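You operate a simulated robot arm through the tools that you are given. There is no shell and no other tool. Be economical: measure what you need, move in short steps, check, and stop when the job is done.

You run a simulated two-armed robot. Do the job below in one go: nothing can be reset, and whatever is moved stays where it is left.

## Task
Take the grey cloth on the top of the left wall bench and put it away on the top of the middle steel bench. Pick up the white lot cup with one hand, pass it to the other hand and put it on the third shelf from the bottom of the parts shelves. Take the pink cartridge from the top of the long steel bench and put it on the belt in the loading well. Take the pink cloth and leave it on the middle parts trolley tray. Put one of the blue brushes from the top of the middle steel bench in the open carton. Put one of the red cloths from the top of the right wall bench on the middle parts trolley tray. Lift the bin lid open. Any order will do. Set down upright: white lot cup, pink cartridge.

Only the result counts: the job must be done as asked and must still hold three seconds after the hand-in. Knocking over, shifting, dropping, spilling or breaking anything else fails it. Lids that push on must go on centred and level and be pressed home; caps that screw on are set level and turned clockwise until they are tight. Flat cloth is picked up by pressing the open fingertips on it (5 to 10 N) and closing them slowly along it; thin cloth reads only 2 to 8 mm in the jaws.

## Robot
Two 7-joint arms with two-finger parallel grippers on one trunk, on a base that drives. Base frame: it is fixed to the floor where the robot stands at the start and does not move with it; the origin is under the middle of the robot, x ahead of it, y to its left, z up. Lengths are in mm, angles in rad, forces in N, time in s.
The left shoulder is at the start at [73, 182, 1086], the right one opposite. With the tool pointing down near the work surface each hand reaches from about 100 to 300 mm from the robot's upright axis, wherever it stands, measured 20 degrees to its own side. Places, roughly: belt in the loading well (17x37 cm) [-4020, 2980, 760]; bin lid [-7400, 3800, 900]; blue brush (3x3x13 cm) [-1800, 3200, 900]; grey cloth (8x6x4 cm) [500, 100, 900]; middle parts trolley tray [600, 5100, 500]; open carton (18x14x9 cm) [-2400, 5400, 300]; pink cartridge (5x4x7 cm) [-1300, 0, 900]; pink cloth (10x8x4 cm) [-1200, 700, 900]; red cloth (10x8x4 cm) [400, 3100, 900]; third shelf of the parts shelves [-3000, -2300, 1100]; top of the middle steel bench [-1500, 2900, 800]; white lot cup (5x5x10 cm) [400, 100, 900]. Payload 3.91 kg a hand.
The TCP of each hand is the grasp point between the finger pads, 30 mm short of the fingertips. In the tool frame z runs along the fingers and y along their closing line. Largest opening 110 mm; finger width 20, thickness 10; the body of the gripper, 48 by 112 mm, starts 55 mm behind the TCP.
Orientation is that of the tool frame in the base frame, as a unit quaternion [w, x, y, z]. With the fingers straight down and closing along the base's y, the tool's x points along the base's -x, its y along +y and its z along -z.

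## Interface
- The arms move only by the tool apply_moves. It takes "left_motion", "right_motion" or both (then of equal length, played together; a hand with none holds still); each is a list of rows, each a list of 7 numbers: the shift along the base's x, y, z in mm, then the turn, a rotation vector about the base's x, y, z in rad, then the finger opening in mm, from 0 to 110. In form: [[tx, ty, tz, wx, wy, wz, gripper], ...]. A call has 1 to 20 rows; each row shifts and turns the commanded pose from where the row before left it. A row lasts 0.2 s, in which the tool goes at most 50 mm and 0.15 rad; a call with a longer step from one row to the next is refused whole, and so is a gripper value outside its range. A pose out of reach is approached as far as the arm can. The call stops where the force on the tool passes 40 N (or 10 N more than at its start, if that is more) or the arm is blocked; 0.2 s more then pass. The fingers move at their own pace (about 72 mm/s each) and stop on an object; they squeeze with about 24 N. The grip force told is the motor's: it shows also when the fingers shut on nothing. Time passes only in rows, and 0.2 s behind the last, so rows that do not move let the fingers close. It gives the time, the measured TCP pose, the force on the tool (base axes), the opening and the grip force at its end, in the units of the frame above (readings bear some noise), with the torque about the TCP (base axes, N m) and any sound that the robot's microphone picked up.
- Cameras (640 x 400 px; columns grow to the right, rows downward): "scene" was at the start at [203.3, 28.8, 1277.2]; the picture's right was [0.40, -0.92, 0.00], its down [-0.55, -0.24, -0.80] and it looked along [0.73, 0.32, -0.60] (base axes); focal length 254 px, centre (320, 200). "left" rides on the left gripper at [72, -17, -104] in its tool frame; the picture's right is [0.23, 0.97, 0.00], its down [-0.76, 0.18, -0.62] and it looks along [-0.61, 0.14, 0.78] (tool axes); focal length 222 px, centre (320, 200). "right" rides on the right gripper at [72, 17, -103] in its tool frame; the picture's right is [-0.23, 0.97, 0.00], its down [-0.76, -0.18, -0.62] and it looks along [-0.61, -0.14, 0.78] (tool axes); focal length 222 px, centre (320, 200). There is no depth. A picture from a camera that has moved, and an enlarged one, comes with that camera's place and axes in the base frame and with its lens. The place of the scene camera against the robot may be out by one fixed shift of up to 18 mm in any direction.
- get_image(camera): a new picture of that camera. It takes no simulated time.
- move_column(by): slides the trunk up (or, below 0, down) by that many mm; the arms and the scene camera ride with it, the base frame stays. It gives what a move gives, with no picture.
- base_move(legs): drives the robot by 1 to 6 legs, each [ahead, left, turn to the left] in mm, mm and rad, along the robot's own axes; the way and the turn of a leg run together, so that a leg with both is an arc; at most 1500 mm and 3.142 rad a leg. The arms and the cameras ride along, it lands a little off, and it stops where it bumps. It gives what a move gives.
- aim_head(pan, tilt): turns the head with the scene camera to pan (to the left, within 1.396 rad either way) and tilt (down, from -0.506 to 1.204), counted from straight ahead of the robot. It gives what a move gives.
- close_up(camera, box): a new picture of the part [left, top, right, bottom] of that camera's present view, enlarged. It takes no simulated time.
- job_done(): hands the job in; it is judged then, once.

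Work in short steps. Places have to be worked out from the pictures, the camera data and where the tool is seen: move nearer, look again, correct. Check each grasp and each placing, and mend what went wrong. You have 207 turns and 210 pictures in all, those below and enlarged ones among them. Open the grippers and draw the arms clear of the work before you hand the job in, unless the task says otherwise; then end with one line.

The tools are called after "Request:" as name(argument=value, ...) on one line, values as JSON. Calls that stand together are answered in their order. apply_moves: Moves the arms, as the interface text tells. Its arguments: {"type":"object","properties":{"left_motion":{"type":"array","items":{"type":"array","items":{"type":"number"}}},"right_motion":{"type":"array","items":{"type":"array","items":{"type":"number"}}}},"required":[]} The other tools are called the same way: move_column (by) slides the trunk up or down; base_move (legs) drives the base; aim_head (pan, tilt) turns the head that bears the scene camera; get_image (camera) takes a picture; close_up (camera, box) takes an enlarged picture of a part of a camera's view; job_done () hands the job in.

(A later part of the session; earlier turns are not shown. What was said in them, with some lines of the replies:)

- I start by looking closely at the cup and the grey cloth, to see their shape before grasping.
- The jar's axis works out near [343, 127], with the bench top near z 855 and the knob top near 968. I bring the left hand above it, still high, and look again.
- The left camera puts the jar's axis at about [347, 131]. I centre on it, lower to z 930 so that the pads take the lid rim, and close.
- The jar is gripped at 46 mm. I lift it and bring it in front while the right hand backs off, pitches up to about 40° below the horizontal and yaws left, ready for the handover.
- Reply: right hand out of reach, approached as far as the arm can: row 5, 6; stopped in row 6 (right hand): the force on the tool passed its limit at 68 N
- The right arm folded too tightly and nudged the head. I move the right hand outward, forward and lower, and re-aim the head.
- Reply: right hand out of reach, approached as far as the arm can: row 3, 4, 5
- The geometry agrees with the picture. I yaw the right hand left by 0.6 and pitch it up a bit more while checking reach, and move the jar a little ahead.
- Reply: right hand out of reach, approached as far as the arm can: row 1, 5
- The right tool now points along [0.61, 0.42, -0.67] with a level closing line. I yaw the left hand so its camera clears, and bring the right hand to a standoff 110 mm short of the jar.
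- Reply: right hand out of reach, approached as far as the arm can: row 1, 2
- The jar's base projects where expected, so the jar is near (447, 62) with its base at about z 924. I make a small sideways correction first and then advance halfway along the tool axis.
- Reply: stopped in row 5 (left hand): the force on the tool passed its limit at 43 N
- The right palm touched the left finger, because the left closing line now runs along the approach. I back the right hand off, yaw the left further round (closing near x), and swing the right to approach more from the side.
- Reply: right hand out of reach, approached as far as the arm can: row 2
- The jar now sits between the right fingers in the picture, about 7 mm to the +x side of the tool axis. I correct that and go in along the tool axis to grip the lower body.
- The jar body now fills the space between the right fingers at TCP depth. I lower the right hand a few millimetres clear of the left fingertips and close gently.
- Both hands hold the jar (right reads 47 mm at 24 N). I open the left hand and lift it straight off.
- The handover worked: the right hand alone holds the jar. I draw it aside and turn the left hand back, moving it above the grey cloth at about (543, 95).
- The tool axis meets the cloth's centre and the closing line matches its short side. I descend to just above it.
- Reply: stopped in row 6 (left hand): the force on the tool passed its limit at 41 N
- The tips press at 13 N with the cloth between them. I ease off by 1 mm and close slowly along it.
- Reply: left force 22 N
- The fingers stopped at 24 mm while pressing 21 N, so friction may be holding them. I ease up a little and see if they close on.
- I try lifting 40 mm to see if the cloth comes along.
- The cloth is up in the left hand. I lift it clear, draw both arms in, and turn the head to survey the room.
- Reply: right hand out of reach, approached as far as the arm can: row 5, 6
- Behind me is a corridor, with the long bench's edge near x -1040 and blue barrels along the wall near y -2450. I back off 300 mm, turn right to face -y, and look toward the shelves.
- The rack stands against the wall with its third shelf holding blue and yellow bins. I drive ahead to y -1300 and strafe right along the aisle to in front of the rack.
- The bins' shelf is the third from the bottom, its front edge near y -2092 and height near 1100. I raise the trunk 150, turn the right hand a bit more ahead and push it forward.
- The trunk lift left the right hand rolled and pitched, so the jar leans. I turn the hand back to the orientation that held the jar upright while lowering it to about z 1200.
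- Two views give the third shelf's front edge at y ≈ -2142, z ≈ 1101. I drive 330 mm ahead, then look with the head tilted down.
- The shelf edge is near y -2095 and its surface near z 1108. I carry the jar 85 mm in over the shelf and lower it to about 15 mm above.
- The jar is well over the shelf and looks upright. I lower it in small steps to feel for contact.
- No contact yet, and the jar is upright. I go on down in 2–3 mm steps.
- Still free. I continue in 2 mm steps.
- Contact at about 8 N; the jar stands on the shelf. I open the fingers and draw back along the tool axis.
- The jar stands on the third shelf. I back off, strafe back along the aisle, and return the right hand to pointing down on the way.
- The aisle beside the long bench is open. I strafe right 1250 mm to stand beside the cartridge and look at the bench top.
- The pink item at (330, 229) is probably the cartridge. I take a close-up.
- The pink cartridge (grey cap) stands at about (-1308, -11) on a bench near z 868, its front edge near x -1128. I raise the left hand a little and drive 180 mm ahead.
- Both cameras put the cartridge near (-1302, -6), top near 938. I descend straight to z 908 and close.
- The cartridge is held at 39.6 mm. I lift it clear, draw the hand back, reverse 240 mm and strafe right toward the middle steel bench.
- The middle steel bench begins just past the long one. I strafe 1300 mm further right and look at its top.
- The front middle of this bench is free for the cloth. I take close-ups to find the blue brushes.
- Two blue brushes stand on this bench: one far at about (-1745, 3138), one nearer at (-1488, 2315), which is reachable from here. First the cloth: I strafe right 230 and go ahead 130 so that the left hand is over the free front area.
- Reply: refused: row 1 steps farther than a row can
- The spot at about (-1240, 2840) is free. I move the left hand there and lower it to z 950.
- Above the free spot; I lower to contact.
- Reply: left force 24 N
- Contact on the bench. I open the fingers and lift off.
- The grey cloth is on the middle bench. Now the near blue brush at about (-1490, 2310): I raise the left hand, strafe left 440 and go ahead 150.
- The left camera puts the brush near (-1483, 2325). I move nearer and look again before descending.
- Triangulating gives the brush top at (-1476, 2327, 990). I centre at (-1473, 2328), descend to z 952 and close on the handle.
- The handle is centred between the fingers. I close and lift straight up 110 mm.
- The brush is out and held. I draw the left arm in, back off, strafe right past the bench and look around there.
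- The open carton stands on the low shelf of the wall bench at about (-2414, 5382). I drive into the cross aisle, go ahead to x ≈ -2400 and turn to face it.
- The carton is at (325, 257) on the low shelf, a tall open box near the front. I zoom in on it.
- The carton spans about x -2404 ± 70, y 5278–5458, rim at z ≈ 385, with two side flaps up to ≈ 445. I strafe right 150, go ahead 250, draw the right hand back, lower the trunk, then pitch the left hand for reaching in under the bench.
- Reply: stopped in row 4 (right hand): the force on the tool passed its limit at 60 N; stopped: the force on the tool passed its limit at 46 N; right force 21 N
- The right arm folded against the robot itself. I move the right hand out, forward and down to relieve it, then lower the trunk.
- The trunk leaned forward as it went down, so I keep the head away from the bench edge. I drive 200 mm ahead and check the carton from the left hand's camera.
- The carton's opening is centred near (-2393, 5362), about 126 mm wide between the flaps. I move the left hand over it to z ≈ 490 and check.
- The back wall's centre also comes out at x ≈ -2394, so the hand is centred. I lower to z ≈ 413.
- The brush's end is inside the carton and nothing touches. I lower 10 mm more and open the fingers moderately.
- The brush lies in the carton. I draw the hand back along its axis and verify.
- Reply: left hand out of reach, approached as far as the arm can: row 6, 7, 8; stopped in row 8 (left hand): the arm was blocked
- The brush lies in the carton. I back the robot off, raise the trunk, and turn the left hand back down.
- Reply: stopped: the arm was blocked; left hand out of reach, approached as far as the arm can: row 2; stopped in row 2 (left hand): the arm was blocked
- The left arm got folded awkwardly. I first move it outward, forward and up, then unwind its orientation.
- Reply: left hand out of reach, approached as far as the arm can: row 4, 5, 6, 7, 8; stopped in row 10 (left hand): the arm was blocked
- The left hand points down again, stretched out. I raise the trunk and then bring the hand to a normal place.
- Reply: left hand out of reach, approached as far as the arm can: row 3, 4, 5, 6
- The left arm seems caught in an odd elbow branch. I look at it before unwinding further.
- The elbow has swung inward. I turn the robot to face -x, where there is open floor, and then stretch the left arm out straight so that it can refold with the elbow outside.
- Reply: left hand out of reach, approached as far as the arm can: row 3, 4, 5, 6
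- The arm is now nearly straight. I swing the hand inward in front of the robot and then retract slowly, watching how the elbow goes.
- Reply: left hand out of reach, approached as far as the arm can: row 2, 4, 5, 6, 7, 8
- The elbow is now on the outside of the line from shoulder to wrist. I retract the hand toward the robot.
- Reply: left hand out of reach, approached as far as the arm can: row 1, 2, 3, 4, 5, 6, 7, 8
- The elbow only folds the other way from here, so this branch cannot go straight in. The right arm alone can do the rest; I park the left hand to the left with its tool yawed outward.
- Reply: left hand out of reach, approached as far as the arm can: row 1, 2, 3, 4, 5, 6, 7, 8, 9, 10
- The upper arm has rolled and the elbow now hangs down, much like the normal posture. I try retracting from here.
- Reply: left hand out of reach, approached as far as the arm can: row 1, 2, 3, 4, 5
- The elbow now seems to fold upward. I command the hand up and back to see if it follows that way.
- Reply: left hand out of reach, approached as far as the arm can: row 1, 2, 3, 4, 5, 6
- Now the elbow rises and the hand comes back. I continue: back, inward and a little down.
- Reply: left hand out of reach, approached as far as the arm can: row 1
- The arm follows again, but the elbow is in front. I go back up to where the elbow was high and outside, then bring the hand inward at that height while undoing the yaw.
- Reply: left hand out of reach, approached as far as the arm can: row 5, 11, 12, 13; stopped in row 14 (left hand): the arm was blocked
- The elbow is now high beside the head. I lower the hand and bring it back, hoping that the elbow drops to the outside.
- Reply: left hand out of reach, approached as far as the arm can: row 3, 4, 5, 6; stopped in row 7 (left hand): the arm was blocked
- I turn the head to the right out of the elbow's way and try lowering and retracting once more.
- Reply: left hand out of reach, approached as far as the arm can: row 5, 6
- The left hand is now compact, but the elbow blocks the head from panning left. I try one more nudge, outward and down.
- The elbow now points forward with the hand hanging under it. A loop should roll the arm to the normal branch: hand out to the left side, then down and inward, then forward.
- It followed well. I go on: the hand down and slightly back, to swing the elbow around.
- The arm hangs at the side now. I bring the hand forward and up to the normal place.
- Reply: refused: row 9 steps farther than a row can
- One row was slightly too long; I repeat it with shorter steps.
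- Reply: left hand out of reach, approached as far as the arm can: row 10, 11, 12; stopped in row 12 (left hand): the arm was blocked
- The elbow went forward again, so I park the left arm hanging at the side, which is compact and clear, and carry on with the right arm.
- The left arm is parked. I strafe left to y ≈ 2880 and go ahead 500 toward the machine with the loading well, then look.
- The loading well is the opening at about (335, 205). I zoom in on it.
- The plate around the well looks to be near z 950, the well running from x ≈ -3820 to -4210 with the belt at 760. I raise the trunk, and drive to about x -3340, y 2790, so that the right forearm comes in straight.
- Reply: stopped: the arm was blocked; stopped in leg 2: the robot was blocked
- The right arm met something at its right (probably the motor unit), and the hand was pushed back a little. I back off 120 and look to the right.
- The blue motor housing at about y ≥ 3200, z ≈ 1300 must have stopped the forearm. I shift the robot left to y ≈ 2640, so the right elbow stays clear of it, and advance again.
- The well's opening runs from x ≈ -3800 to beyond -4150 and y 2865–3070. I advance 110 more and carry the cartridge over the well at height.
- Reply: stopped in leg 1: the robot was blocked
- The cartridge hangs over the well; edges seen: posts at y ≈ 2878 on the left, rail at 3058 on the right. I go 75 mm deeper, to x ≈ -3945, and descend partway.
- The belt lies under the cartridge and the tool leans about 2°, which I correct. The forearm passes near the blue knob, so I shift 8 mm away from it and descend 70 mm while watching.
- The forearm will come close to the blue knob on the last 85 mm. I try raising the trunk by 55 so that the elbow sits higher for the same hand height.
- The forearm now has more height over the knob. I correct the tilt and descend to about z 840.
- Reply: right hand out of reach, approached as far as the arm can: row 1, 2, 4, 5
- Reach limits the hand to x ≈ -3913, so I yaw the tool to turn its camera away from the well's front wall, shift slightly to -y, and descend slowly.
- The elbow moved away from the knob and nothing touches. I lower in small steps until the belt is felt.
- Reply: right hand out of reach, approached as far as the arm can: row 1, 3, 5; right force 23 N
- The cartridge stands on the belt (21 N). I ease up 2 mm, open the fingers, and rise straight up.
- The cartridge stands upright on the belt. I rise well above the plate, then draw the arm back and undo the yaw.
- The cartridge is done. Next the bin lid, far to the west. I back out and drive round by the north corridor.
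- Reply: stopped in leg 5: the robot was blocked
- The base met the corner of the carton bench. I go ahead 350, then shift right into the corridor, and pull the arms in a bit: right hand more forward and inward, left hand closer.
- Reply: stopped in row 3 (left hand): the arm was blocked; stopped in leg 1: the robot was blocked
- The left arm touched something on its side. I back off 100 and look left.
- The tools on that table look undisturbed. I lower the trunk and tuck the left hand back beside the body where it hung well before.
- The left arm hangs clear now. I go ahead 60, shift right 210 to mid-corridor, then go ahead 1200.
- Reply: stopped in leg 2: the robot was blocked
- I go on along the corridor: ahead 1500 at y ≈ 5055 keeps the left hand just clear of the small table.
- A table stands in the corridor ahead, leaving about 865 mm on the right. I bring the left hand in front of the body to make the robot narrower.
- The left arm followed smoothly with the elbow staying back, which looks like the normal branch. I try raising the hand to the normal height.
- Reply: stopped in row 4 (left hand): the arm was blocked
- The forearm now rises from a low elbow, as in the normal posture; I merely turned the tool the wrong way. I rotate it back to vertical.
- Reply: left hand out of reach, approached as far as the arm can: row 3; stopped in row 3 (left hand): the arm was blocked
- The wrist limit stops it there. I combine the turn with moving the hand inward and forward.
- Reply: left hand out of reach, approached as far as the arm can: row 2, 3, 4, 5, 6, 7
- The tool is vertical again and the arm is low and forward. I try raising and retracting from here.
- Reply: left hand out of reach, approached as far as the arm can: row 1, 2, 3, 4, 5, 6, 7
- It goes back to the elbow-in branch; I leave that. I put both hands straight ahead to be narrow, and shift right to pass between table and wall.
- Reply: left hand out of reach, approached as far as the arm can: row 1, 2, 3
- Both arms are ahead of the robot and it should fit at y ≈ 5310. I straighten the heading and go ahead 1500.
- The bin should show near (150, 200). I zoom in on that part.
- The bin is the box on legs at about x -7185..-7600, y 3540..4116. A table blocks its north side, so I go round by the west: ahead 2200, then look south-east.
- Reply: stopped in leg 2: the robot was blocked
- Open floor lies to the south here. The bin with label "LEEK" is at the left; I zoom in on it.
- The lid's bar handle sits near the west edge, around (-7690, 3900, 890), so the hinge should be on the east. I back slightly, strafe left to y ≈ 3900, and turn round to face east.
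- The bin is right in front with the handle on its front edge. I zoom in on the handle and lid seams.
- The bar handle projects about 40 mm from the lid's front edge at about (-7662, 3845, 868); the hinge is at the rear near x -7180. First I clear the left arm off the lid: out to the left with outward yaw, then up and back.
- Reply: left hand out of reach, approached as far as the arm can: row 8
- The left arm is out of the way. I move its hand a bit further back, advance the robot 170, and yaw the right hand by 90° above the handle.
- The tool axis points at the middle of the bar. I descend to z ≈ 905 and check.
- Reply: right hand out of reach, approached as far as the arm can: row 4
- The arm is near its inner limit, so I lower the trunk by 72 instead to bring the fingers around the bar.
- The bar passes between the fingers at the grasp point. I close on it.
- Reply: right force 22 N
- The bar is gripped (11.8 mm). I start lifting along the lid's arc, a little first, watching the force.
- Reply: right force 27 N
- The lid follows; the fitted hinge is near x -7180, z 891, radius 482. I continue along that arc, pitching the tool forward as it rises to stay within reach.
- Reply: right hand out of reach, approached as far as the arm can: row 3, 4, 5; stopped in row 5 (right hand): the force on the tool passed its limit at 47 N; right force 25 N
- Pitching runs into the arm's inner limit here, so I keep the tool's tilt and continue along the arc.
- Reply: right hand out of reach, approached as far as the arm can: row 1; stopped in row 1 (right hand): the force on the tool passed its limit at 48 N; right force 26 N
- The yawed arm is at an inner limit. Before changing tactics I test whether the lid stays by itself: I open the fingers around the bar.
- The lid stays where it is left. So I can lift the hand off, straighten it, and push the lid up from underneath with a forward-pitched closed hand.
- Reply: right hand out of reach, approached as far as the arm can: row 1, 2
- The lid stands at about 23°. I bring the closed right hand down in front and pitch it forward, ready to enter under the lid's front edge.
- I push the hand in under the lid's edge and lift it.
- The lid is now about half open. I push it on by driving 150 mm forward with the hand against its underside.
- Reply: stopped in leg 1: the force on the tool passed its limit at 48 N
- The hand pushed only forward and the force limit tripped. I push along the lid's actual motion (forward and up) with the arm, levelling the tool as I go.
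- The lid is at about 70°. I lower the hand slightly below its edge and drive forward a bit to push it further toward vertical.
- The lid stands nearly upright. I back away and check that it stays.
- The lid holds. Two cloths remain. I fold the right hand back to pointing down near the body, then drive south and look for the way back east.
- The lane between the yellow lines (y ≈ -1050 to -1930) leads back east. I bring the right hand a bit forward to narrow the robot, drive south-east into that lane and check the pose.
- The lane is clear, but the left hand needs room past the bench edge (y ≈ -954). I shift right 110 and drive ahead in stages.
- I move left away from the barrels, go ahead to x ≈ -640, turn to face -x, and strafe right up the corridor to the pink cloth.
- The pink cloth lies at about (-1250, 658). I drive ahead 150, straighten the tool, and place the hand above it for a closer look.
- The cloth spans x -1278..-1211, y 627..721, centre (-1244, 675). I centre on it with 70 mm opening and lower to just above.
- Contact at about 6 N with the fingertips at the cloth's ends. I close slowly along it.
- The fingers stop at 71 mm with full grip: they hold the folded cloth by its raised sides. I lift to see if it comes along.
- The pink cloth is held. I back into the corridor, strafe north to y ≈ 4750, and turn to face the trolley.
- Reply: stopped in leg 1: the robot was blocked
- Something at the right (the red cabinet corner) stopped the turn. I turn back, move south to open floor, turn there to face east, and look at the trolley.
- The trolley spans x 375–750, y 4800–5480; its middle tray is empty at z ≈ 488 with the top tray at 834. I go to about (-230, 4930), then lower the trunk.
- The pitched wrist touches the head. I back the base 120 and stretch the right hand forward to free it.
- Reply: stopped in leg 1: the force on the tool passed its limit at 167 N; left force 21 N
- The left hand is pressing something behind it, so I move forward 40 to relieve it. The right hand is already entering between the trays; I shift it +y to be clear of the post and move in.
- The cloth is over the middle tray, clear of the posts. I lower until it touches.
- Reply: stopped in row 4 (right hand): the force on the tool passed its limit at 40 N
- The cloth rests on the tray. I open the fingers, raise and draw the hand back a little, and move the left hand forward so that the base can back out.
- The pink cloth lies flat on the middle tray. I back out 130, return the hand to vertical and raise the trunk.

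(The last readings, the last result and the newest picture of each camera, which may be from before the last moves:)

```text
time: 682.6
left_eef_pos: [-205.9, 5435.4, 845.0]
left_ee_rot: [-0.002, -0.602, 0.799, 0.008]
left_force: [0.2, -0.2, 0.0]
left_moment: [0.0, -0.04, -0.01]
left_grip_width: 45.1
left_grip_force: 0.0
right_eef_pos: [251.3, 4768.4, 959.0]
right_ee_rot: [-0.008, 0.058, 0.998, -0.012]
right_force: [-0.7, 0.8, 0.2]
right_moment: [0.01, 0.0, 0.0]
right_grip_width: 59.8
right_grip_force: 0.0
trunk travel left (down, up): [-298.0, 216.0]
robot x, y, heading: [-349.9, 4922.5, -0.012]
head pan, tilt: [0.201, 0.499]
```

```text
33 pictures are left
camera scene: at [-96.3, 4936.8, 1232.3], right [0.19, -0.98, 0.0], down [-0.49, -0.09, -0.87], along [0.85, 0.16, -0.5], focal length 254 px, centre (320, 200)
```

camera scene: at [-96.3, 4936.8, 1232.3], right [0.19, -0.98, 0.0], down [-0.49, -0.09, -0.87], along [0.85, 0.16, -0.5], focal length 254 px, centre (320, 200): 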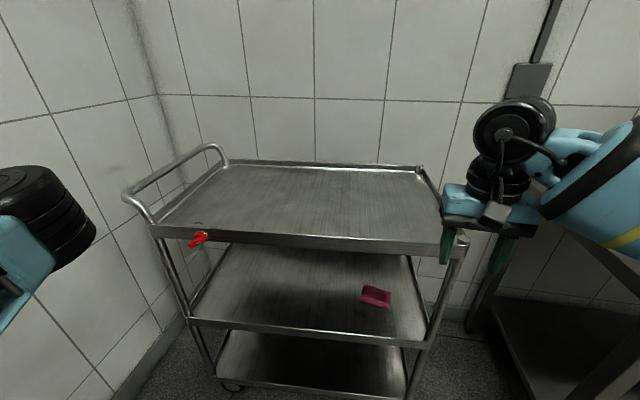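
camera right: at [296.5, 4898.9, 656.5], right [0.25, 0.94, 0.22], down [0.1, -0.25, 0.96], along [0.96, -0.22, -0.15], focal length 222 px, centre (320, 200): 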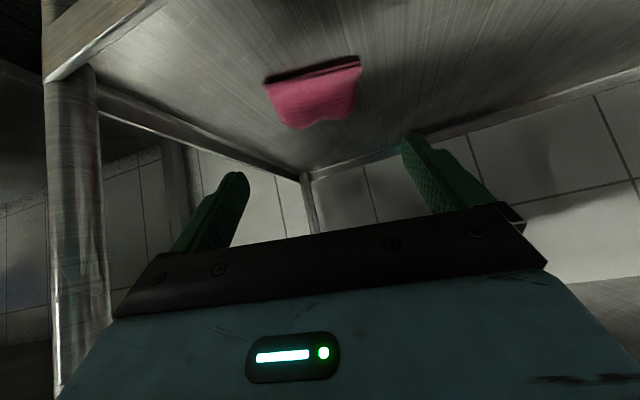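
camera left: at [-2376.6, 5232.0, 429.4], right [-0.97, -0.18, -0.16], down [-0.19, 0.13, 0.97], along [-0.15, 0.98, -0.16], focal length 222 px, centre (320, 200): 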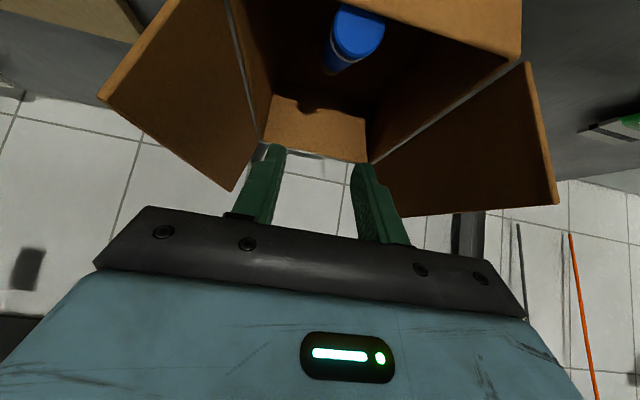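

The pink cloth is in place. Now the red cloth at about (400, 3100): I back off 150, strafe right to y ≈ 3250 and look at that bench.

Request:
base_move(legs=[[-150, 0, 0], [0, -850, 0], [0, -820, 0]])

Request:
aim_head(pan=-0.1, tilt=0.5)

Request:
get_image(camera="scene")

```text
time: 683.4
left_eef_pos: [-204.4, 5433.3, 845.6]
left_ee_rot: [-0.003, -0.596, 0.803, 0.01]
left_force: [0.3, -0.4, -0.1]
left_moment: [0.04, 0.01, -0.01]
left_grip_width: 45.3
left_grip_force: 0.0
right_eef_pos: [245.1, 4759.5, 959.8]
right_ee_rot: [-0.006, 0.064, 0.998, -0.012]
right_force: [0.5, -0.5, -0.1]
right_moment: [-0.01, -0.01, 0.03]
right_grip_width: 59.8
right_grip_force: 0.2
trunk travel left (down, up): [-298.0, 216.0]
robot x, y, heading: [-351.7, 4927.4, -0.027]
head pan, tilt: [0.201, 0.499]
stopped in leg 1: the robot was blocked; the commanded pose is now the measured one
```

```text
time: 684.2
left_eef_pos: [-205.7, 5432.2, 846.4]
left_ee_rot: [-0.004, -0.597, 0.802, 0.01]
left_force: [0.5, -0.5, -0.3]
left_moment: [0.0, -0.02, -0.03]
left_grip_width: 44.8
left_grip_force: 0.0
right_eef_pos: [244.6, 4762.7, 957.0]
right_ee_rot: [-0.008, 0.063, 0.998, -0.012]
right_force: [0.5, -0.2, -0.4]
right_moment: [0.01, -0.03, 0.01]
right_grip_width: 59.9
right_grip_force: 0.1
trunk travel left (down, up): [-298.0, 216.0]
robot x, y, heading: [-357.2, 4924.3, -0.022]
head pan, tilt: [-0.099, 0.499]
```

```text
32 pictures are left
camera scene: at [-98.7, 4907.0, 1231.9], right [-0.12, -0.99, 0.0], down [-0.5, 0.06, -0.87], along [0.86, -0.11, -0.5], focal length 254 px, centre (320, 200)
```

scene: 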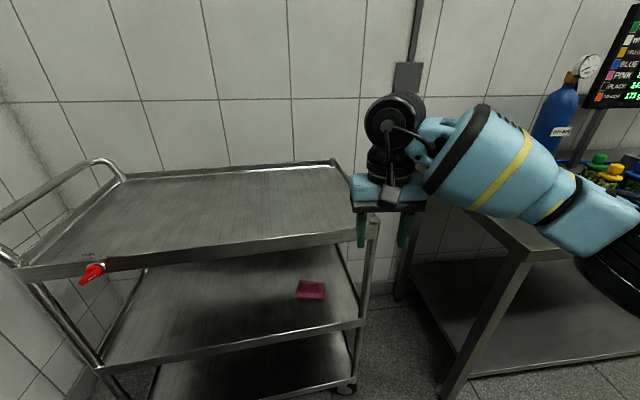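

The left arm has the red cabinet behind it, so I first strafe right 600, then back off, then go on south.

Request:
apply_moves(right_motion=[[0, 0, 40, 0, 0, 0, 60], [-10, 0, 40, 0, 0, 0, 60]])

Request:
base_move(legs=[[0, -350, 0.02], [-160, 0, 0], [0, -650, 0], [0, -650, 0]])

Request:
aim_head(pan=-0.15, tilt=0.5)

Request:
get_image(camera="scene")

```text
time: 685.0
left_eef_pos: [-204.5, 5431.8, 846.3]
left_ee_rot: [-0.004, -0.595, 0.804, 0.011]
left_force: [-0.2, 0.1, 0.8]
left_moment: [-0.02, 0.0, 0.0]
left_grip_width: 44.8
left_grip_force: 0.1
right_eef_pos: [235.0, 4758.9, 1040.0]
right_ee_rot: [-0.006, 0.067, 0.998, -0.013]
right_force: [0.0, 0.0, 0.3]
right_moment: [-0.02, 0.0, 0.01]
right_grip_width: 59.8
right_grip_force: 0.1
trunk travel left (down, up): [-298.0, 216.0]
robot x, y, heading: [-351.5, 4926.1, -0.031]
head pan, tilt: [-0.099, 0.499]
stopped in row 2 (right hand): the arm was blocked; the commanded pose is now the measured one
```

```text
time: 685.9
left_eef_pos: [-203.0, 5429.0, 845.4]
left_ee_rot: [-0.007, -0.592, 0.806, 0.011]
left_force: [0.7, -0.2, 0.0]
left_moment: [0.01, 0.0, -0.01]
left_grip_width: 45.1
left_grip_force: 0.1
right_eef_pos: [231.8, 4755.1, 1043.3]
right_ee_rot: [-0.003, 0.069, 0.998, -0.012]
right_force: [0.4, -1.1, 0.0]
right_moment: [0.03, 0.0, -0.02]
right_grip_width: 59.7
right_grip_force: 0.1
trunk travel left (down, up): [-298.0, 216.0]
robot x, y, heading: [-350.7, 4920.1, -0.031]
head pan, tilt: [-0.099, 0.499]
stopped in leg 1: the robot was blocked; the commanded pose is now the measured one
```

```text
time: 686.5
left_eef_pos: [-205.9, 5428.1, 844.8]
left_ee_rot: [-0.007, -0.594, 0.804, 0.011]
left_force: [-0.2, 0.4, 0.6]
left_moment: [-0.01, -0.02, 0.02]
left_grip_width: 45.1
left_grip_force: 0.1
right_eef_pos: [233.2, 4756.0, 1043.0]
right_ee_rot: [-0.005, 0.066, 0.998, -0.015]
right_force: [-0.2, -0.4, 0.0]
right_moment: [0.0, 0.0, 0.02]
right_grip_width: 60.0
right_grip_force: 0.0
trunk travel left (down, up): [-298.0, 216.0]
robot x, y, heading: [-351.2, 4917.2, -0.037]
head pan, tilt: [-0.15, 0.499]
```

```text
31 pictures are left
camera scene: at [-103.4, 4899.4, 1233.7], right [-0.18, -0.98, 0.01], down [-0.49, 0.08, -0.87], along [0.86, -0.16, -0.49], focal length 254 px, centre (320, 200)
```

scene: 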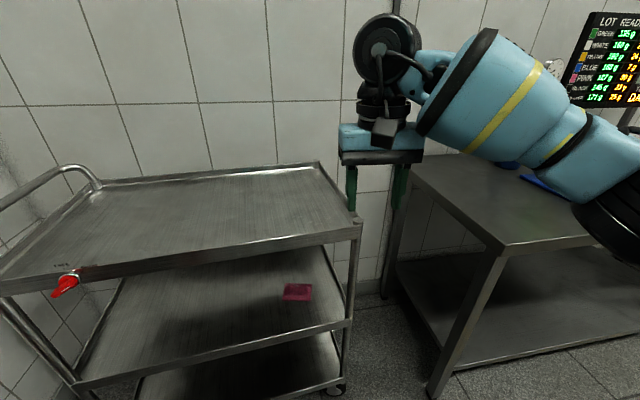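

The robot is caught on something, likely the left arm on the red cabinet. I look left.

Request:
aim_head(pan=1.39, tilt=0.6)

Request:
get_image(camera="scene")

Request:
get_image(camera="left")

```text
time: 688.2
left_eef_pos: [-204.8, 5428.9, 845.1]
left_ee_rot: [-0.006, -0.594, 0.804, 0.01]
left_force: [0.2, 0.1, 0.8]
left_moment: [-0.02, 0.02, 0.0]
left_grip_width: 45.3
left_grip_force: 0.0
right_eef_pos: [233.2, 4756.5, 1042.0]
right_ee_rot: [-0.004, 0.066, 0.998, -0.013]
right_force: [-0.2, -0.4, -0.2]
right_moment: [0.01, -0.01, 0.01]
right_grip_width: 59.9
right_grip_force: 0.1
trunk travel left (down, up): [-298.0, 216.0]
robot x, y, heading: [-347.4, 4920.5, -0.036]
head pan, tilt: [1.389, 0.6]
```

```text
30 pictures are left
camera scene: at [-174.3, 5001.3, 1225.1], right [0.98, -0.21, -0.02], down [-0.13, -0.56, -0.82], along [0.16, 0.8, -0.57], focal length 254 px, centre (320, 200)
```

scene: 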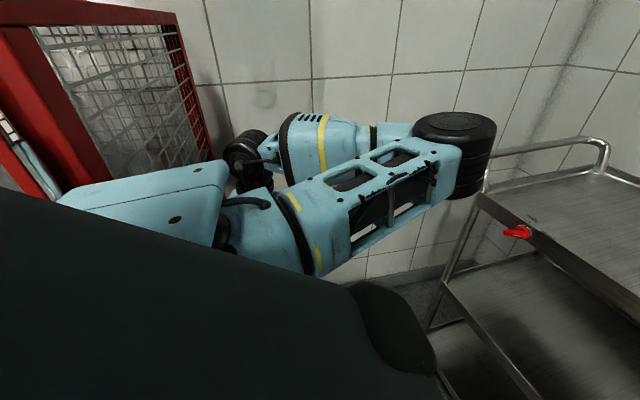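

```text
29 pictures are left
camera left: at [-209.2, 5354.1, 947.2], right [-1.0, 0.07, 0.02], down [0.07, 0.77, 0.63], along [0.02, 0.63, -0.78], focal length 222 px, centre (320, 200)
```

left: 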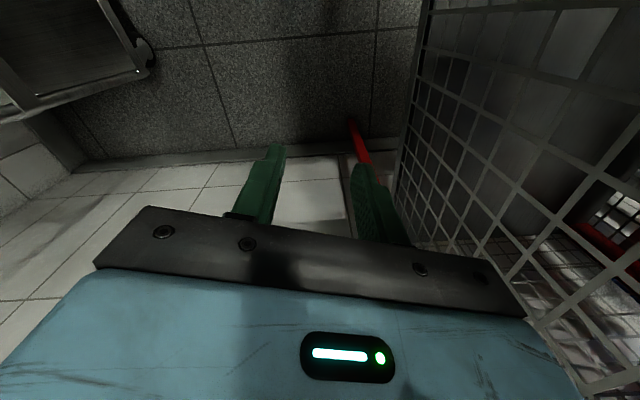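

The left hand sits right beside the cabinet's mesh. I go ahead 40 to free it, then strafe right.

Request:
base_move(legs=[[40, 0, 0.03], [0, -300, 0]])

```text
time: 691.9
left_eef_pos: [-196.3, 5127.4, 850.0]
left_ee_rot: [0.003, -0.608, 0.794, 0.007]
left_force: [-0.7, -0.8, 0.2]
left_moment: [-0.01, 0.02, -0.04]
left_grip_width: 44.8
left_grip_force: 0.1
right_eef_pos: [260.3, 4468.5, 1051.1]
right_ee_rot: [0.004, 0.05, 0.999, -0.01]
right_force: [0.8, -0.2, 0.7]
right_moment: [0.03, -0.01, -0.02]
right_grip_width: 59.8
right_grip_force: 0.1
trunk travel left (down, up): [-298.0, 216.0]
robot x, y, heading: [-310.3, 4619.4, 0.005]
head pan, tilt: [1.389, 0.6]
```

Freed. Now back 190 and on south to the red cloth.

Request:
base_move(legs=[[-190, 0, 0], [0, -700, 0], [0, -650, 0]])

Request:
aim_head(pan=-0.1, tilt=0.5)

Request:
get_image(camera="scene")

```text
time: 705.4
left_eef_pos: [-384.3, 3778.2, 849.1]
left_ee_rot: [0.002, -0.607, 0.795, 0.008]
left_force: [-0.2, 0.7, -0.1]
left_moment: [-0.03, -0.01, -0.03]
left_grip_width: 45.2
left_grip_force: 0.1
right_eef_pos: [71.9, 3119.2, 1051.5]
right_ee_rot: [0.004, 0.05, 0.999, -0.01]
right_force: [1.1, -0.4, -0.4]
right_moment: [-0.01, 0.0, -0.06]
right_grip_width: 60.0
right_grip_force: 0.1
trunk travel left (down, up): [-298.0, 216.0]
robot x, y, heading: [-498.3, 3266.1, -0.002]
head pan, tilt: [1.389, 0.6]
```

```text
time: 707.0
left_eef_pos: [-383.5, 3777.4, 850.5]
left_ee_rot: [0.002, -0.607, 0.794, 0.009]
left_force: [0.2, 1.0, -0.6]
left_moment: [0.0, -0.03, 0.01]
left_grip_width: 45.1
left_grip_force: 0.0
right_eef_pos: [73.6, 3119.1, 1052.4]
right_ee_rot: [0.004, 0.05, 0.999, -0.009]
right_force: [-0.2, 0.0, -0.2]
right_moment: [0.02, 0.01, 0.0]
right_grip_width: 60.4
right_grip_force: 0.1
trunk travel left (down, up): [-298.0, 216.0]
robot x, y, heading: [-497.0, 3268.2, 0.0]
head pan, tilt: [-0.099, 0.499]
```

```text
28 pictures are left
camera scene: at [-270.8, 3253.8, 1237.7], right [-0.1, -1.0, 0.0], down [-0.48, 0.05, -0.88], along [0.87, -0.09, -0.48], focal length 254 px, centre (320, 200)
```

scene: 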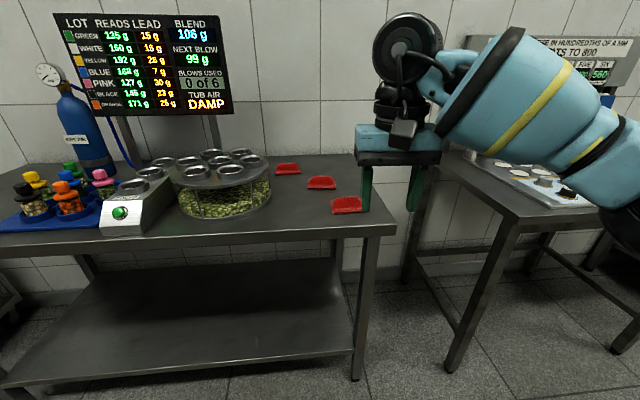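

Three red cloths; the nearest is at about (367, 3107). I drive 300 ahead, which puts the right hand about above it.

Request:
base_move(legs=[[300, 0, 0]])

Request:
get_image(camera="right")

```text
time: 709.0
left_eef_pos: [-83.5, 3778.1, 849.4]
left_ee_rot: [0.002, -0.607, 0.795, 0.008]
left_force: [1.3, -0.7, -0.2]
left_moment: [-0.01, 0.0, -0.06]
left_grip_width: 45.1
left_grip_force: 0.0
right_eef_pos: [372.0, 3119.7, 1050.7]
right_ee_rot: [0.004, 0.05, 0.999, -0.011]
right_force: [-0.3, 0.1, -0.1]
right_moment: [0.0, 0.0, -0.01]
right_grip_width: 60.0
right_grip_force: 0.0
trunk travel left (down, up): [-298.0, 216.0]
robot x, y, heading: [-199.6, 3269.9, 0.001]
head pan, tilt: [-0.099, 0.499]
```

```text
27 pictures are left
camera right: at [301.8, 3146.0, 1153.5], right [0.32, 0.95, -0.02], down [0.74, -0.24, 0.63], along [0.59, -0.22, -0.77], focal length 222 px, centre (320, 200)
```

right: 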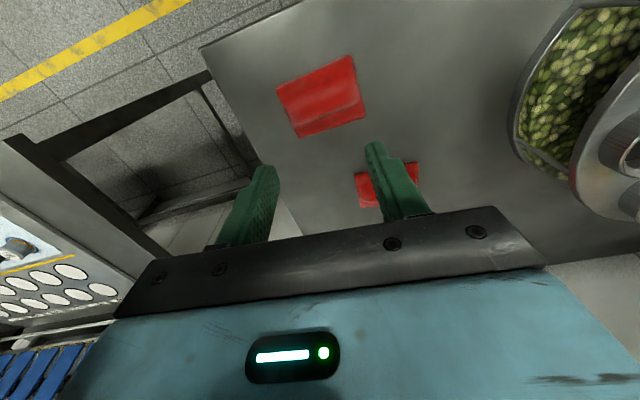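

The cloth is centred at (375, 3118), nearly under the tool. I align the yaw, open to 70 and lower onto it.

Request:
apply_moves(right_motion=[[2, -1, 0, 0.01, 0, 0.09, 70], [1, -1, -20, 0.01, 0, 0.08, 70], [0, 0, -45, 0, 0, 0, 70], [0, 0, -45, 0, 0, 0, 70], [0, 0, -30, 0, 0, 0, 70], [0, 0, -5, 0, 0, 0, 70], [0, 0, -3, 0, 0, 0, 70], [0, 0, -3, 0, 0, 0, 70], [0, 0, 0, 0, 0, 0, 70]])

Request:
get_image(camera="right")

```text
time: 710.6
left_eef_pos: [-84.5, 3777.0, 850.3]
left_ee_rot: [0.002, -0.607, 0.794, 0.008]
left_force: [-0.1, 0.3, -0.7]
left_moment: [0.0, 0.03, 0.01]
left_grip_width: 44.8
left_grip_force: 0.1
right_eef_pos: [377.2, 3116.3, 907.9]
right_ee_rot: [0.01, -0.034, 0.999, 0.002]
right_force: [0.5, 0.3, 0.0]
right_moment: [-0.01, 0.01, 0.0]
right_grip_width: 70.0
right_grip_force: 0.3
trunk travel left (down, up): [-298.0, 216.0]
robot x, y, heading: [-199.4, 3271.1, 0.003]
head pan, tilt: [-0.099, 0.499]
stopped in row 8 (right hand): the force on the tool passed its limit at 44 N (the readings are from after the stop); the commanded pose is now the measured one
```

```text
26 pictures are left
camera right: at [302.5, 3128.8, 1009.8], right [0.16, 0.99, 0.01], down [0.76, -0.13, 0.64], along [0.63, -0.1, -0.77], focal length 222 px, centre (320, 200)
```

right: 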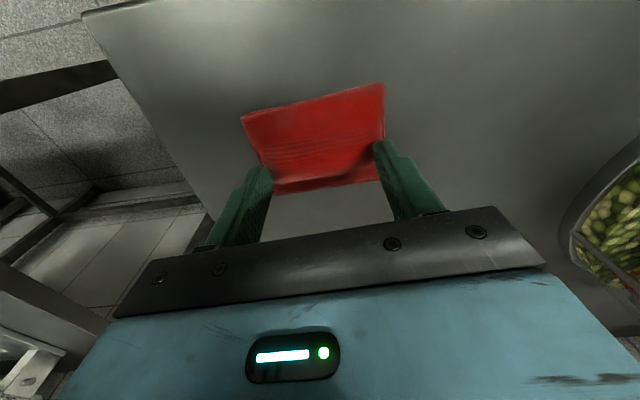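

The tips touched and rebounded a little. I lower 5 mm again and close slowly.

Request:
apply_moves(right_motion=[[0, 0, -3, 0, 0, 0, 70], [0, 0, -2, 0, 0, 0, 66], [0, 0, 0, 0, 0, 0, 60], [0, 0, 0, 0, 0, 0, 54], [0, 0, 0, 0, 0, 0, 48], [0, 0, 0, 0, 0, 0, 42], [0, 0, 0, 0, 0, 0, 40], [0, 0, 0, 0, 0, 0, 40]])

Request:
apply_moves(right_motion=[[0, 0, 10, 0, 0, 0, 40], [0, 0, 20, 0, 0, 0, 40], [0, 0, 40, 0, 0, 0, 40], [0, 0, 40, 0, 0, 0, 40], [0, 0, 40, 0, 0, 0, 40], [-20, 0, 20, 0, 0, 0, 40]])

Request:
get_image(camera="right")

```text
time: 712.5
left_eef_pos: [-85.9, 3779.5, 849.4]
left_ee_rot: [0.002, -0.608, 0.794, 0.007]
left_force: [-0.6, 0.2, -0.7]
left_moment: [0.0, 0.02, 0.0]
left_grip_width: 44.9
left_grip_force: 0.0
right_eef_pos: [375.7, 3117.2, 906.4]
right_ee_rot: [0.013, -0.034, 0.999, 0.002]
right_force: [4.2, -1.8, 27.2]
right_moment: [-0.05, -0.18, -0.09]
right_grip_width: 68.6
right_grip_force: 24.0
trunk travel left (down, up): [-298.0, 216.0]
robot x, y, heading: [-201.2, 3271.0, 0.001]
head pan, tilt: [-0.099, 0.499]
```

```text
time: 713.9
left_eef_pos: [-84.8, 3777.2, 849.2]
left_ee_rot: [0.002, -0.608, 0.794, 0.007]
left_force: [-0.7, -0.5, -0.2]
left_moment: [-0.01, -0.01, -0.01]
left_grip_width: 45.0
left_grip_force: 0.0
right_eef_pos: [356.4, 3118.1, 1076.2]
right_ee_rot: [0.01, -0.034, 0.999, 0.002]
right_force: [1.0, 0.4, -0.8]
right_moment: [-0.02, 0.01, 0.01]
right_grip_width: 68.7
right_grip_force: 24.4
trunk travel left (down, up): [-298.0, 216.0]
robot x, y, heading: [-202.1, 3268.4, 0.003]
head pan, tilt: [-0.099, 0.499]
```

```text
25 pictures are left
camera right: at [280.5, 3129.6, 1176.4], right [0.16, 0.99, 0.01], down [0.76, -0.13, 0.64], along [0.63, -0.1, -0.77], focal length 222 px, centre (320, 200)
```

right: 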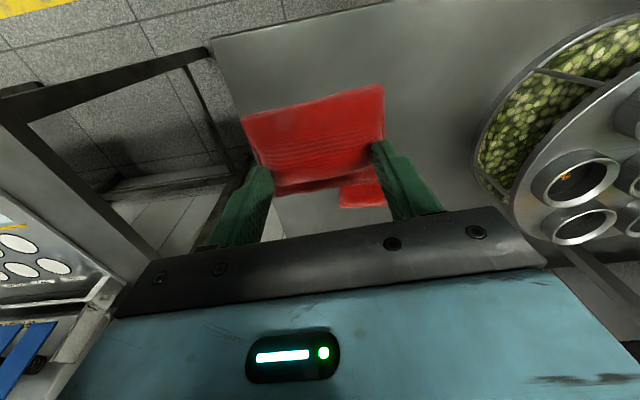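

The red cloth is held. I back off and strafe north to y ≈ 4600, staying short of the cabinet, lower the trunk there and pitch the hand well ahead of the body.

Request:
base_move(legs=[[-300, 0, 0], [0, 700, 0], [0, 630, 0], [150, 0, 0]])

Request:
move_column(by=-290)

Request:
apply_moves(right_motion=[[20, 0, -10, 0, 0, 0, 40], [20, 0, -20, 0, -0.1, 0, 40], [15, 0, -20, 0, -0.12, 0, 40], [15, 0, -20, 0, -0.12, 0, 40], [10, 0, -20, 0, -0.12, 0, 40], [10, 0, -20, 0, -0.12, 0, 40], [10, 0, -20, 0, -0.12, 0, 40], [0, 0, 0, 0, -0.08, 0, 40]])

Request:
aim_head(pan=0.3, tilt=0.5)

Request:
get_image(camera="scene")

```text
time: 728.7
left_eef_pos: [-234.4, 5115.9, 850.6]
left_ee_rot: [0.002, -0.605, 0.796, 0.008]
left_force: [-0.1, -0.3, 1.1]
left_moment: [0.01, 0.02, -0.02]
left_grip_width: 45.0
left_grip_force: 0.0
right_eef_pos: [203.8, 4453.3, 1073.1]
right_ee_rot: [0.009, -0.031, 0.999, 0.002]
right_force: [0.5, 0.4, 0.7]
right_moment: [0.02, 0.04, 0.03]
right_grip_width: 68.3
right_grip_force: 24.1
trunk travel left (down, up): [-298.0, 216.0]
robot x, y, heading: [-352.9, 4606.5, 0.002]
head pan, tilt: [-0.099, 0.499]
```

```text
time: 731.6
left_eef_pos: [-234.2, 5116.2, 558.9]
left_ee_rot: [0.002, -0.606, 0.796, 0.008]
left_force: [-0.1, 0.3, 0.5]
left_moment: [-0.04, -0.02, 0.02]
left_grip_width: 44.9
left_grip_force: 0.0
right_eef_pos: [202.4, 4452.4, 784.2]
right_ee_rot: [0.01, -0.031, 0.999, 0.003]
right_force: [-0.4, 0.0, -0.6]
right_moment: [0.03, -0.01, -0.04]
right_grip_width: 68.3
right_grip_force: 23.5
trunk travel left (down, up): [-8.0, 506.0]
robot x, y, heading: [-350.8, 4609.0, -0.008]
head pan, tilt: [-0.099, 0.499]
```

```text
time: 733.5
left_eef_pos: [-233.5, 5115.7, 560.0]
left_ee_rot: [0.002, -0.605, 0.796, 0.007]
left_force: [1.4, -0.4, 0.9]
left_moment: [0.02, 0.04, 0.04]
left_grip_width: 44.8
left_grip_force: 0.0
right_eef_pos: [302.8, 4454.7, 653.0]
right_ee_rot: [0.39, -0.029, 0.92, -0.011]
right_force: [-1.3, 0.4, -0.1]
right_moment: [-0.02, -0.03, 0.0]
right_grip_width: 68.2
right_grip_force: 23.6
trunk travel left (down, up): [-8.0, 506.0]
robot x, y, heading: [-350.3, 4608.6, -0.004]
head pan, tilt: [-0.099, 0.499]
```

```text
time: 734.3
left_eef_pos: [-234.3, 5116.9, 558.6]
left_ee_rot: [0.002, -0.605, 0.796, 0.008]
left_force: [-0.5, 0.1, 0.7]
left_moment: [0.01, -0.03, 0.0]
left_grip_width: 44.7
left_grip_force: 0.1
right_eef_pos: [302.7, 4454.6, 653.3]
right_ee_rot: [0.389, -0.029, 0.921, -0.011]
right_force: [0.2, -0.9, -0.2]
right_moment: [-0.01, 0.0, 0.01]
right_grip_width: 67.7
right_grip_force: 23.8
trunk travel left (down, up): [-8.0, 506.0]
robot x, y, heading: [-349.2, 4604.4, -0.009]
head pan, tilt: [0.3, 0.499]
```

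```text
24 pictures are left
camera scene: at [-28.5, 4626.8, 928.5], right [0.29, -0.96, 0.0], down [-0.46, -0.14, -0.88], along [0.84, 0.26, -0.48], focal length 254 px, centre (320, 200)
```

scene: 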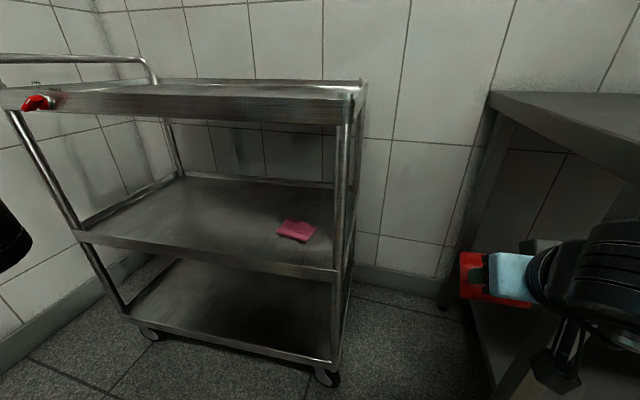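

The hand is ready at (303, 4455, 653). I retract it 20, strafe left 375 in front of the tray, and look.

Request:
apply_moves(right_motion=[[-10, 0, 0, 0, 0, 0, 40], [-10, 10, 0, 0, 0, 0, 40], [0, 20, 0, 0, 0, 0, 40]])

Request:
base_move(legs=[[0, 375, 0.008]])

Request:
get_image(camera="scene")

```text
time: 735.1
left_eef_pos: [-234.4, 5116.2, 560.0]
left_ee_rot: [0.001, -0.605, 0.796, 0.007]
left_force: [0.5, -1.6, 0.3]
left_moment: [-0.01, -0.03, 0.03]
left_grip_width: 45.0
left_grip_force: 0.0
right_eef_pos: [281.8, 4484.5, 653.2]
right_ee_rot: [0.389, -0.029, 0.921, -0.011]
right_force: [-1.0, 0.5, -0.3]
right_moment: [-0.02, -0.01, 0.04]
right_grip_width: 67.8
right_grip_force: 24.4
trunk travel left (down, up): [-8.0, 506.0]
robot x, y, heading: [-354.6, 4608.7, -0.008]
head pan, tilt: [0.3, 0.499]
```

```text
time: 738.7
left_eef_pos: [-240.1, 5466.3, 560.5]
left_ee_rot: [0.002, -0.609, 0.793, 0.008]
left_force: [-0.9, 0.1, -0.7]
left_moment: [-0.04, 0.02, 0.0]
left_grip_width: 45.0
left_grip_force: 0.0
right_eef_pos: [284.5, 4838.9, 653.7]
right_ee_rot: [0.389, -0.036, 0.92, -0.008]
right_force: [-0.3, -0.3, 0.2]
right_moment: [0.02, 0.01, 0.03]
right_grip_width: 67.9
right_grip_force: 23.8
trunk travel left (down, up): [-8.0, 506.0]
robot x, y, heading: [-353.3, 4956.0, 0.004]
head pan, tilt: [0.3, 0.499]
stopped in leg 1: the robot was blocked; the commanded pose is now the measured one
```

```text
23 pictures are left
camera scene: at [-28.8, 4979.0, 928.5], right [0.3, -0.95, 0.0], down [-0.46, -0.14, -0.88], along [0.84, 0.26, -0.48], focal length 254 px, centre (320, 200)
```

scene: 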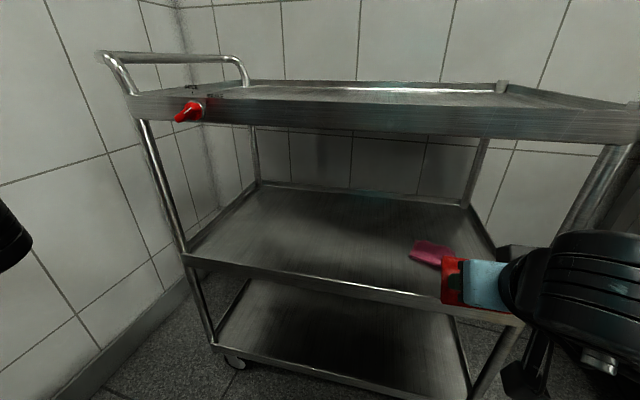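

The hand is before the tray opening. I go ahead 110, then move the arm in and sideways past the pink cloth to about y 5000.

Request:
base_move(legs=[[110, 0, 0]])

Request:
apply_moves(right_motion=[[20, 5, 0, 0, 0, 0, 40], [20, 20, 0, 0, 0, 0, 40], [20, 30, 0, 0, 0, 0, 40], [15, 30, 0, 0, 0, 0, 40], [10, 35, 0, 0, 0, 0, 40], [0, 35, 0, 0, 0, 0, 40], [0, 0, 0, 0, 0, 0, 40]])

Request:
get_image(camera="scene")

Request:
get_image(camera="right")

```text
time: 739.9
left_eef_pos: [-128.6, 5466.8, 559.0]
left_ee_rot: [0.002, -0.608, 0.794, 0.007]
left_force: [-0.2, -0.3, 0.4]
left_moment: [-0.03, -0.01, 0.02]
left_grip_width: 45.1
left_grip_force: 0.1
right_eef_pos: [394.3, 4840.4, 654.6]
right_ee_rot: [0.389, -0.034, 0.92, -0.009]
right_force: [-0.2, -0.3, 0.5]
right_moment: [-0.02, 0.02, -0.01]
right_grip_width: 67.8
right_grip_force: 24.3
trunk travel left (down, up): [-8.0, 506.0]
robot x, y, heading: [-243.4, 4955.9, 0.007]
head pan, tilt: [0.3, 0.499]
```

```text
time: 741.5
left_eef_pos: [-128.5, 5467.0, 559.2]
left_ee_rot: [0.002, -0.609, 0.793, 0.007]
left_force: [0.0, 0.8, 1.0]
left_moment: [0.03, -0.02, -0.01]
left_grip_width: 45.0
left_grip_force: 0.0
right_eef_pos: [479.0, 4995.6, 653.4]
right_ee_rot: [0.39, -0.035, 0.92, -0.008]
right_force: [-0.6, -0.4, 0.0]
right_moment: [-0.02, 0.01, 0.0]
right_grip_width: 67.8
right_grip_force: 23.9
trunk travel left (down, up): [-8.0, 506.0]
robot x, y, heading: [-240.5, 4955.4, 0.006]
head pan, tilt: [0.3, 0.499]
```

```text
22 pictures are left
camera scene: at [82.1, 4979.5, 928.5], right [0.3, -0.95, 0.0], down [-0.46, -0.14, -0.88], along [0.84, 0.26, -0.48], focal length 254 px, centre (320, 200)
```

scene: 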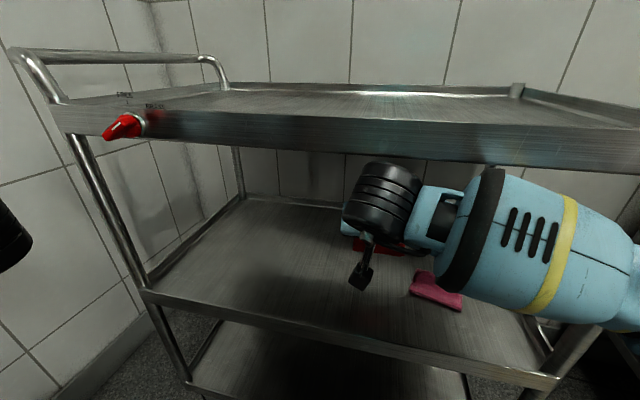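

```text
21 pictures are left
camera right: at [352.7, 5006.8, 672.7], right [0.1, 0.99, 0.12], down [0.09, -0.13, 0.99], along [0.99, -0.09, -0.1], focal length 222 px, centre (320, 200)
```

right: 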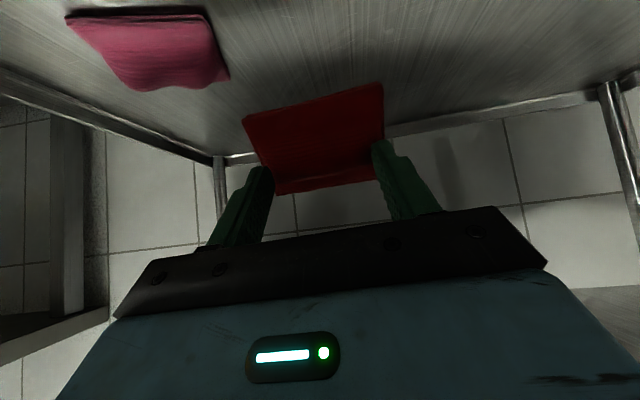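

The red cloth is beside the pink one over the tray. I lower it to contact.

Request:
apply_moves(right_motion=[[0, 0, -35, 0, 0, 0, 40], [0, 0, -30, 0, 0, 0, 40], [0, 0, -15, 0, 0, 0, 40], [0, 0, -6, 0, 0, 0, 40], [0, 0, -4, 0, 0, 0, 40], [0, 0, -3, 0, 0, 0, 40], [0, 0, -3, 0, 0, 0, 40], [0, 0, 0, 0, 0, 0, 40]])

Request:
get_image(camera="right")

```text
time: 743.3
left_eef_pos: [-130.4, 5464.5, 558.8]
left_ee_rot: [0.003, -0.609, 0.793, 0.008]
left_force: [-0.7, -0.7, 0.3]
left_moment: [-0.05, 0.01, 0.0]
left_grip_width: 45.2
left_grip_force: 0.0
right_eef_pos: [479.9, 4994.1, 562.7]
right_ee_rot: [0.394, -0.033, 0.919, -0.007]
right_force: [1.5, -4.1, 28.6]
right_moment: [0.48, -0.64, -0.18]
right_grip_width: 68.5
right_grip_force: 24.3
trunk travel left (down, up): [-8.0, 506.0]
robot x, y, heading: [-242.2, 4959.5, 0.004]
head pan, tilt: [0.3, 0.499]
```

```text
20 pictures are left
camera right: at [353.8, 5005.2, 581.3], right [0.1, 0.99, 0.13], down [0.08, -0.13, 0.99], along [0.99, -0.09, -0.09], focal length 222 px, centre (320, 200)
```

right: 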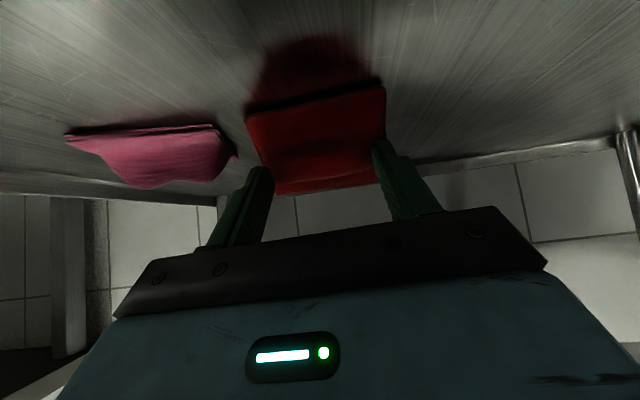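

Contact on the tray. I open only to 86 so as not to disturb the pink cloth, then raise the hand and draw it back.

Request:
apply_moves(right_motion=[[0, 0, 3, 0, 0, 0, 78], [0, 0, 0, 0, 0, 0, 86], [0, 0, 0, 0, 0, 0, 86], [-5, 0, 20, 0, 0, 0, 86], [-10, 0, 30, 0, 0, 0, 86], [-15, 0, 30, 0, 0, 0, 86], [-10, -20, 10, 0, 0, 0, 86], [-10, -30, 0, 0, 0, 0, 86], [-10, -30, 0, 0, 0, 0, 86], [0, -30, 0, 0, 0, 0, 70], [0, 0, 0, 0, 0, 0, 60]])

Request:
get_image(camera="right")

```text
time: 745.7
left_eef_pos: [-129.8, 5466.0, 561.3]
left_ee_rot: [0.001, -0.608, 0.794, 0.008]
left_force: [0.6, 0.4, 0.0]
left_moment: [-0.01, -0.02, -0.01]
left_grip_width: 44.9
left_grip_force: 0.2
right_eef_pos: [419.8, 4885.0, 651.0]
right_ee_rot: [0.389, -0.035, 0.921, -0.007]
right_force: [-0.4, -0.1, -1.1]
right_moment: [0.0, 0.02, -0.02]
right_grip_width: 59.9
right_grip_force: 0.0
trunk travel left (down, up): [-8.0, 506.0]
robot x, y, heading: [-239.0, 4955.7, 0.007]
head pan, tilt: [0.3, 0.499]
```

```text
19 pictures are left
camera right: at [293.8, 4895.4, 670.8], right [0.1, 0.99, 0.12], down [0.09, -0.13, 0.99], along [0.99, -0.09, -0.1], focal length 222 px, centre (320, 200)
```

right: 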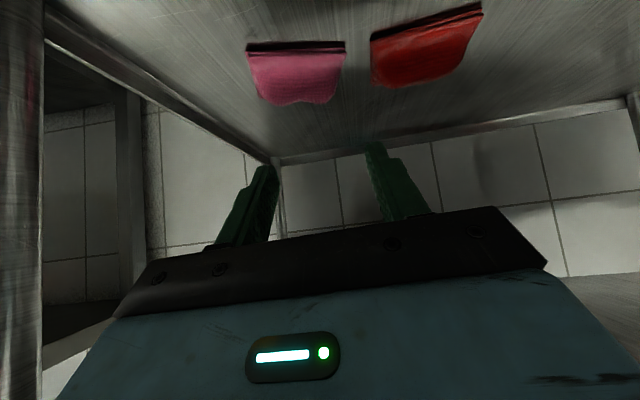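

Both cloths lie on the middle tray. I back out, strafe away and check.

Request:
base_move(legs=[[-110, 0, 0], [0, -350, 0]])

Request:
get_image(camera="scene")

```text
time: 750.1
left_eef_pos: [-238.8, 5115.5, 559.0]
left_ee_rot: [0.002, -0.609, 0.793, 0.007]
left_force: [0.5, 0.3, -0.2]
left_moment: [0.02, 0.06, 0.01]
left_grip_width: 44.9
left_grip_force: 0.1
right_eef_pos: [309.8, 4534.4, 651.3]
right_ee_rot: [0.39, -0.035, 0.92, -0.008]
right_force: [0.6, 0.5, 0.3]
right_moment: [0.0, 0.01, -0.01]
right_grip_width: 60.0
right_grip_force: 0.0
trunk travel left (down, up): [-8.0, 506.0]
robot x, y, heading: [-351.0, 4609.5, 0.004]
head pan, tilt: [0.3, 0.499]
```

```text
18 pictures are left
camera scene: at [-26.9, 4629.1, 928.6], right [0.3, -0.95, 0.0], down [-0.46, -0.14, -0.88], along [0.84, 0.26, -0.48], focal length 254 px, centre (320, 200)
```

scene: 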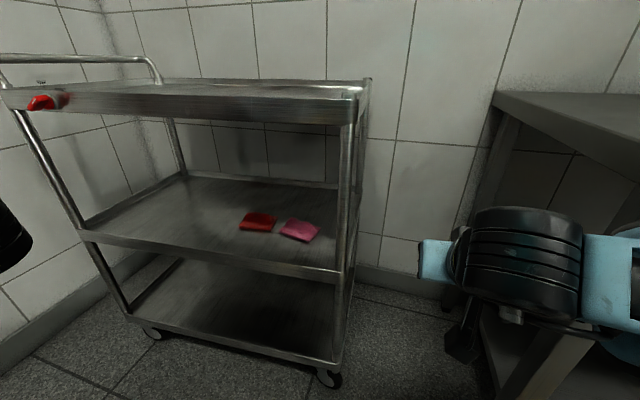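

Both cloths rest on the middle tray, the trolley has not moved, and the arms are clear with the grippers open. I hand the job in.

Request:
job_done()

```text
The job is handed in.
```

All seven jobs are done and handed in, but the arms bumped fixed equipment a few times while driving: the motor unit by the well, the gauge frame, and the red HOLD cabinet (peak 167 N); I saw nothing knocked over, but did not check that the cabinet or the box stack near it kept their places.
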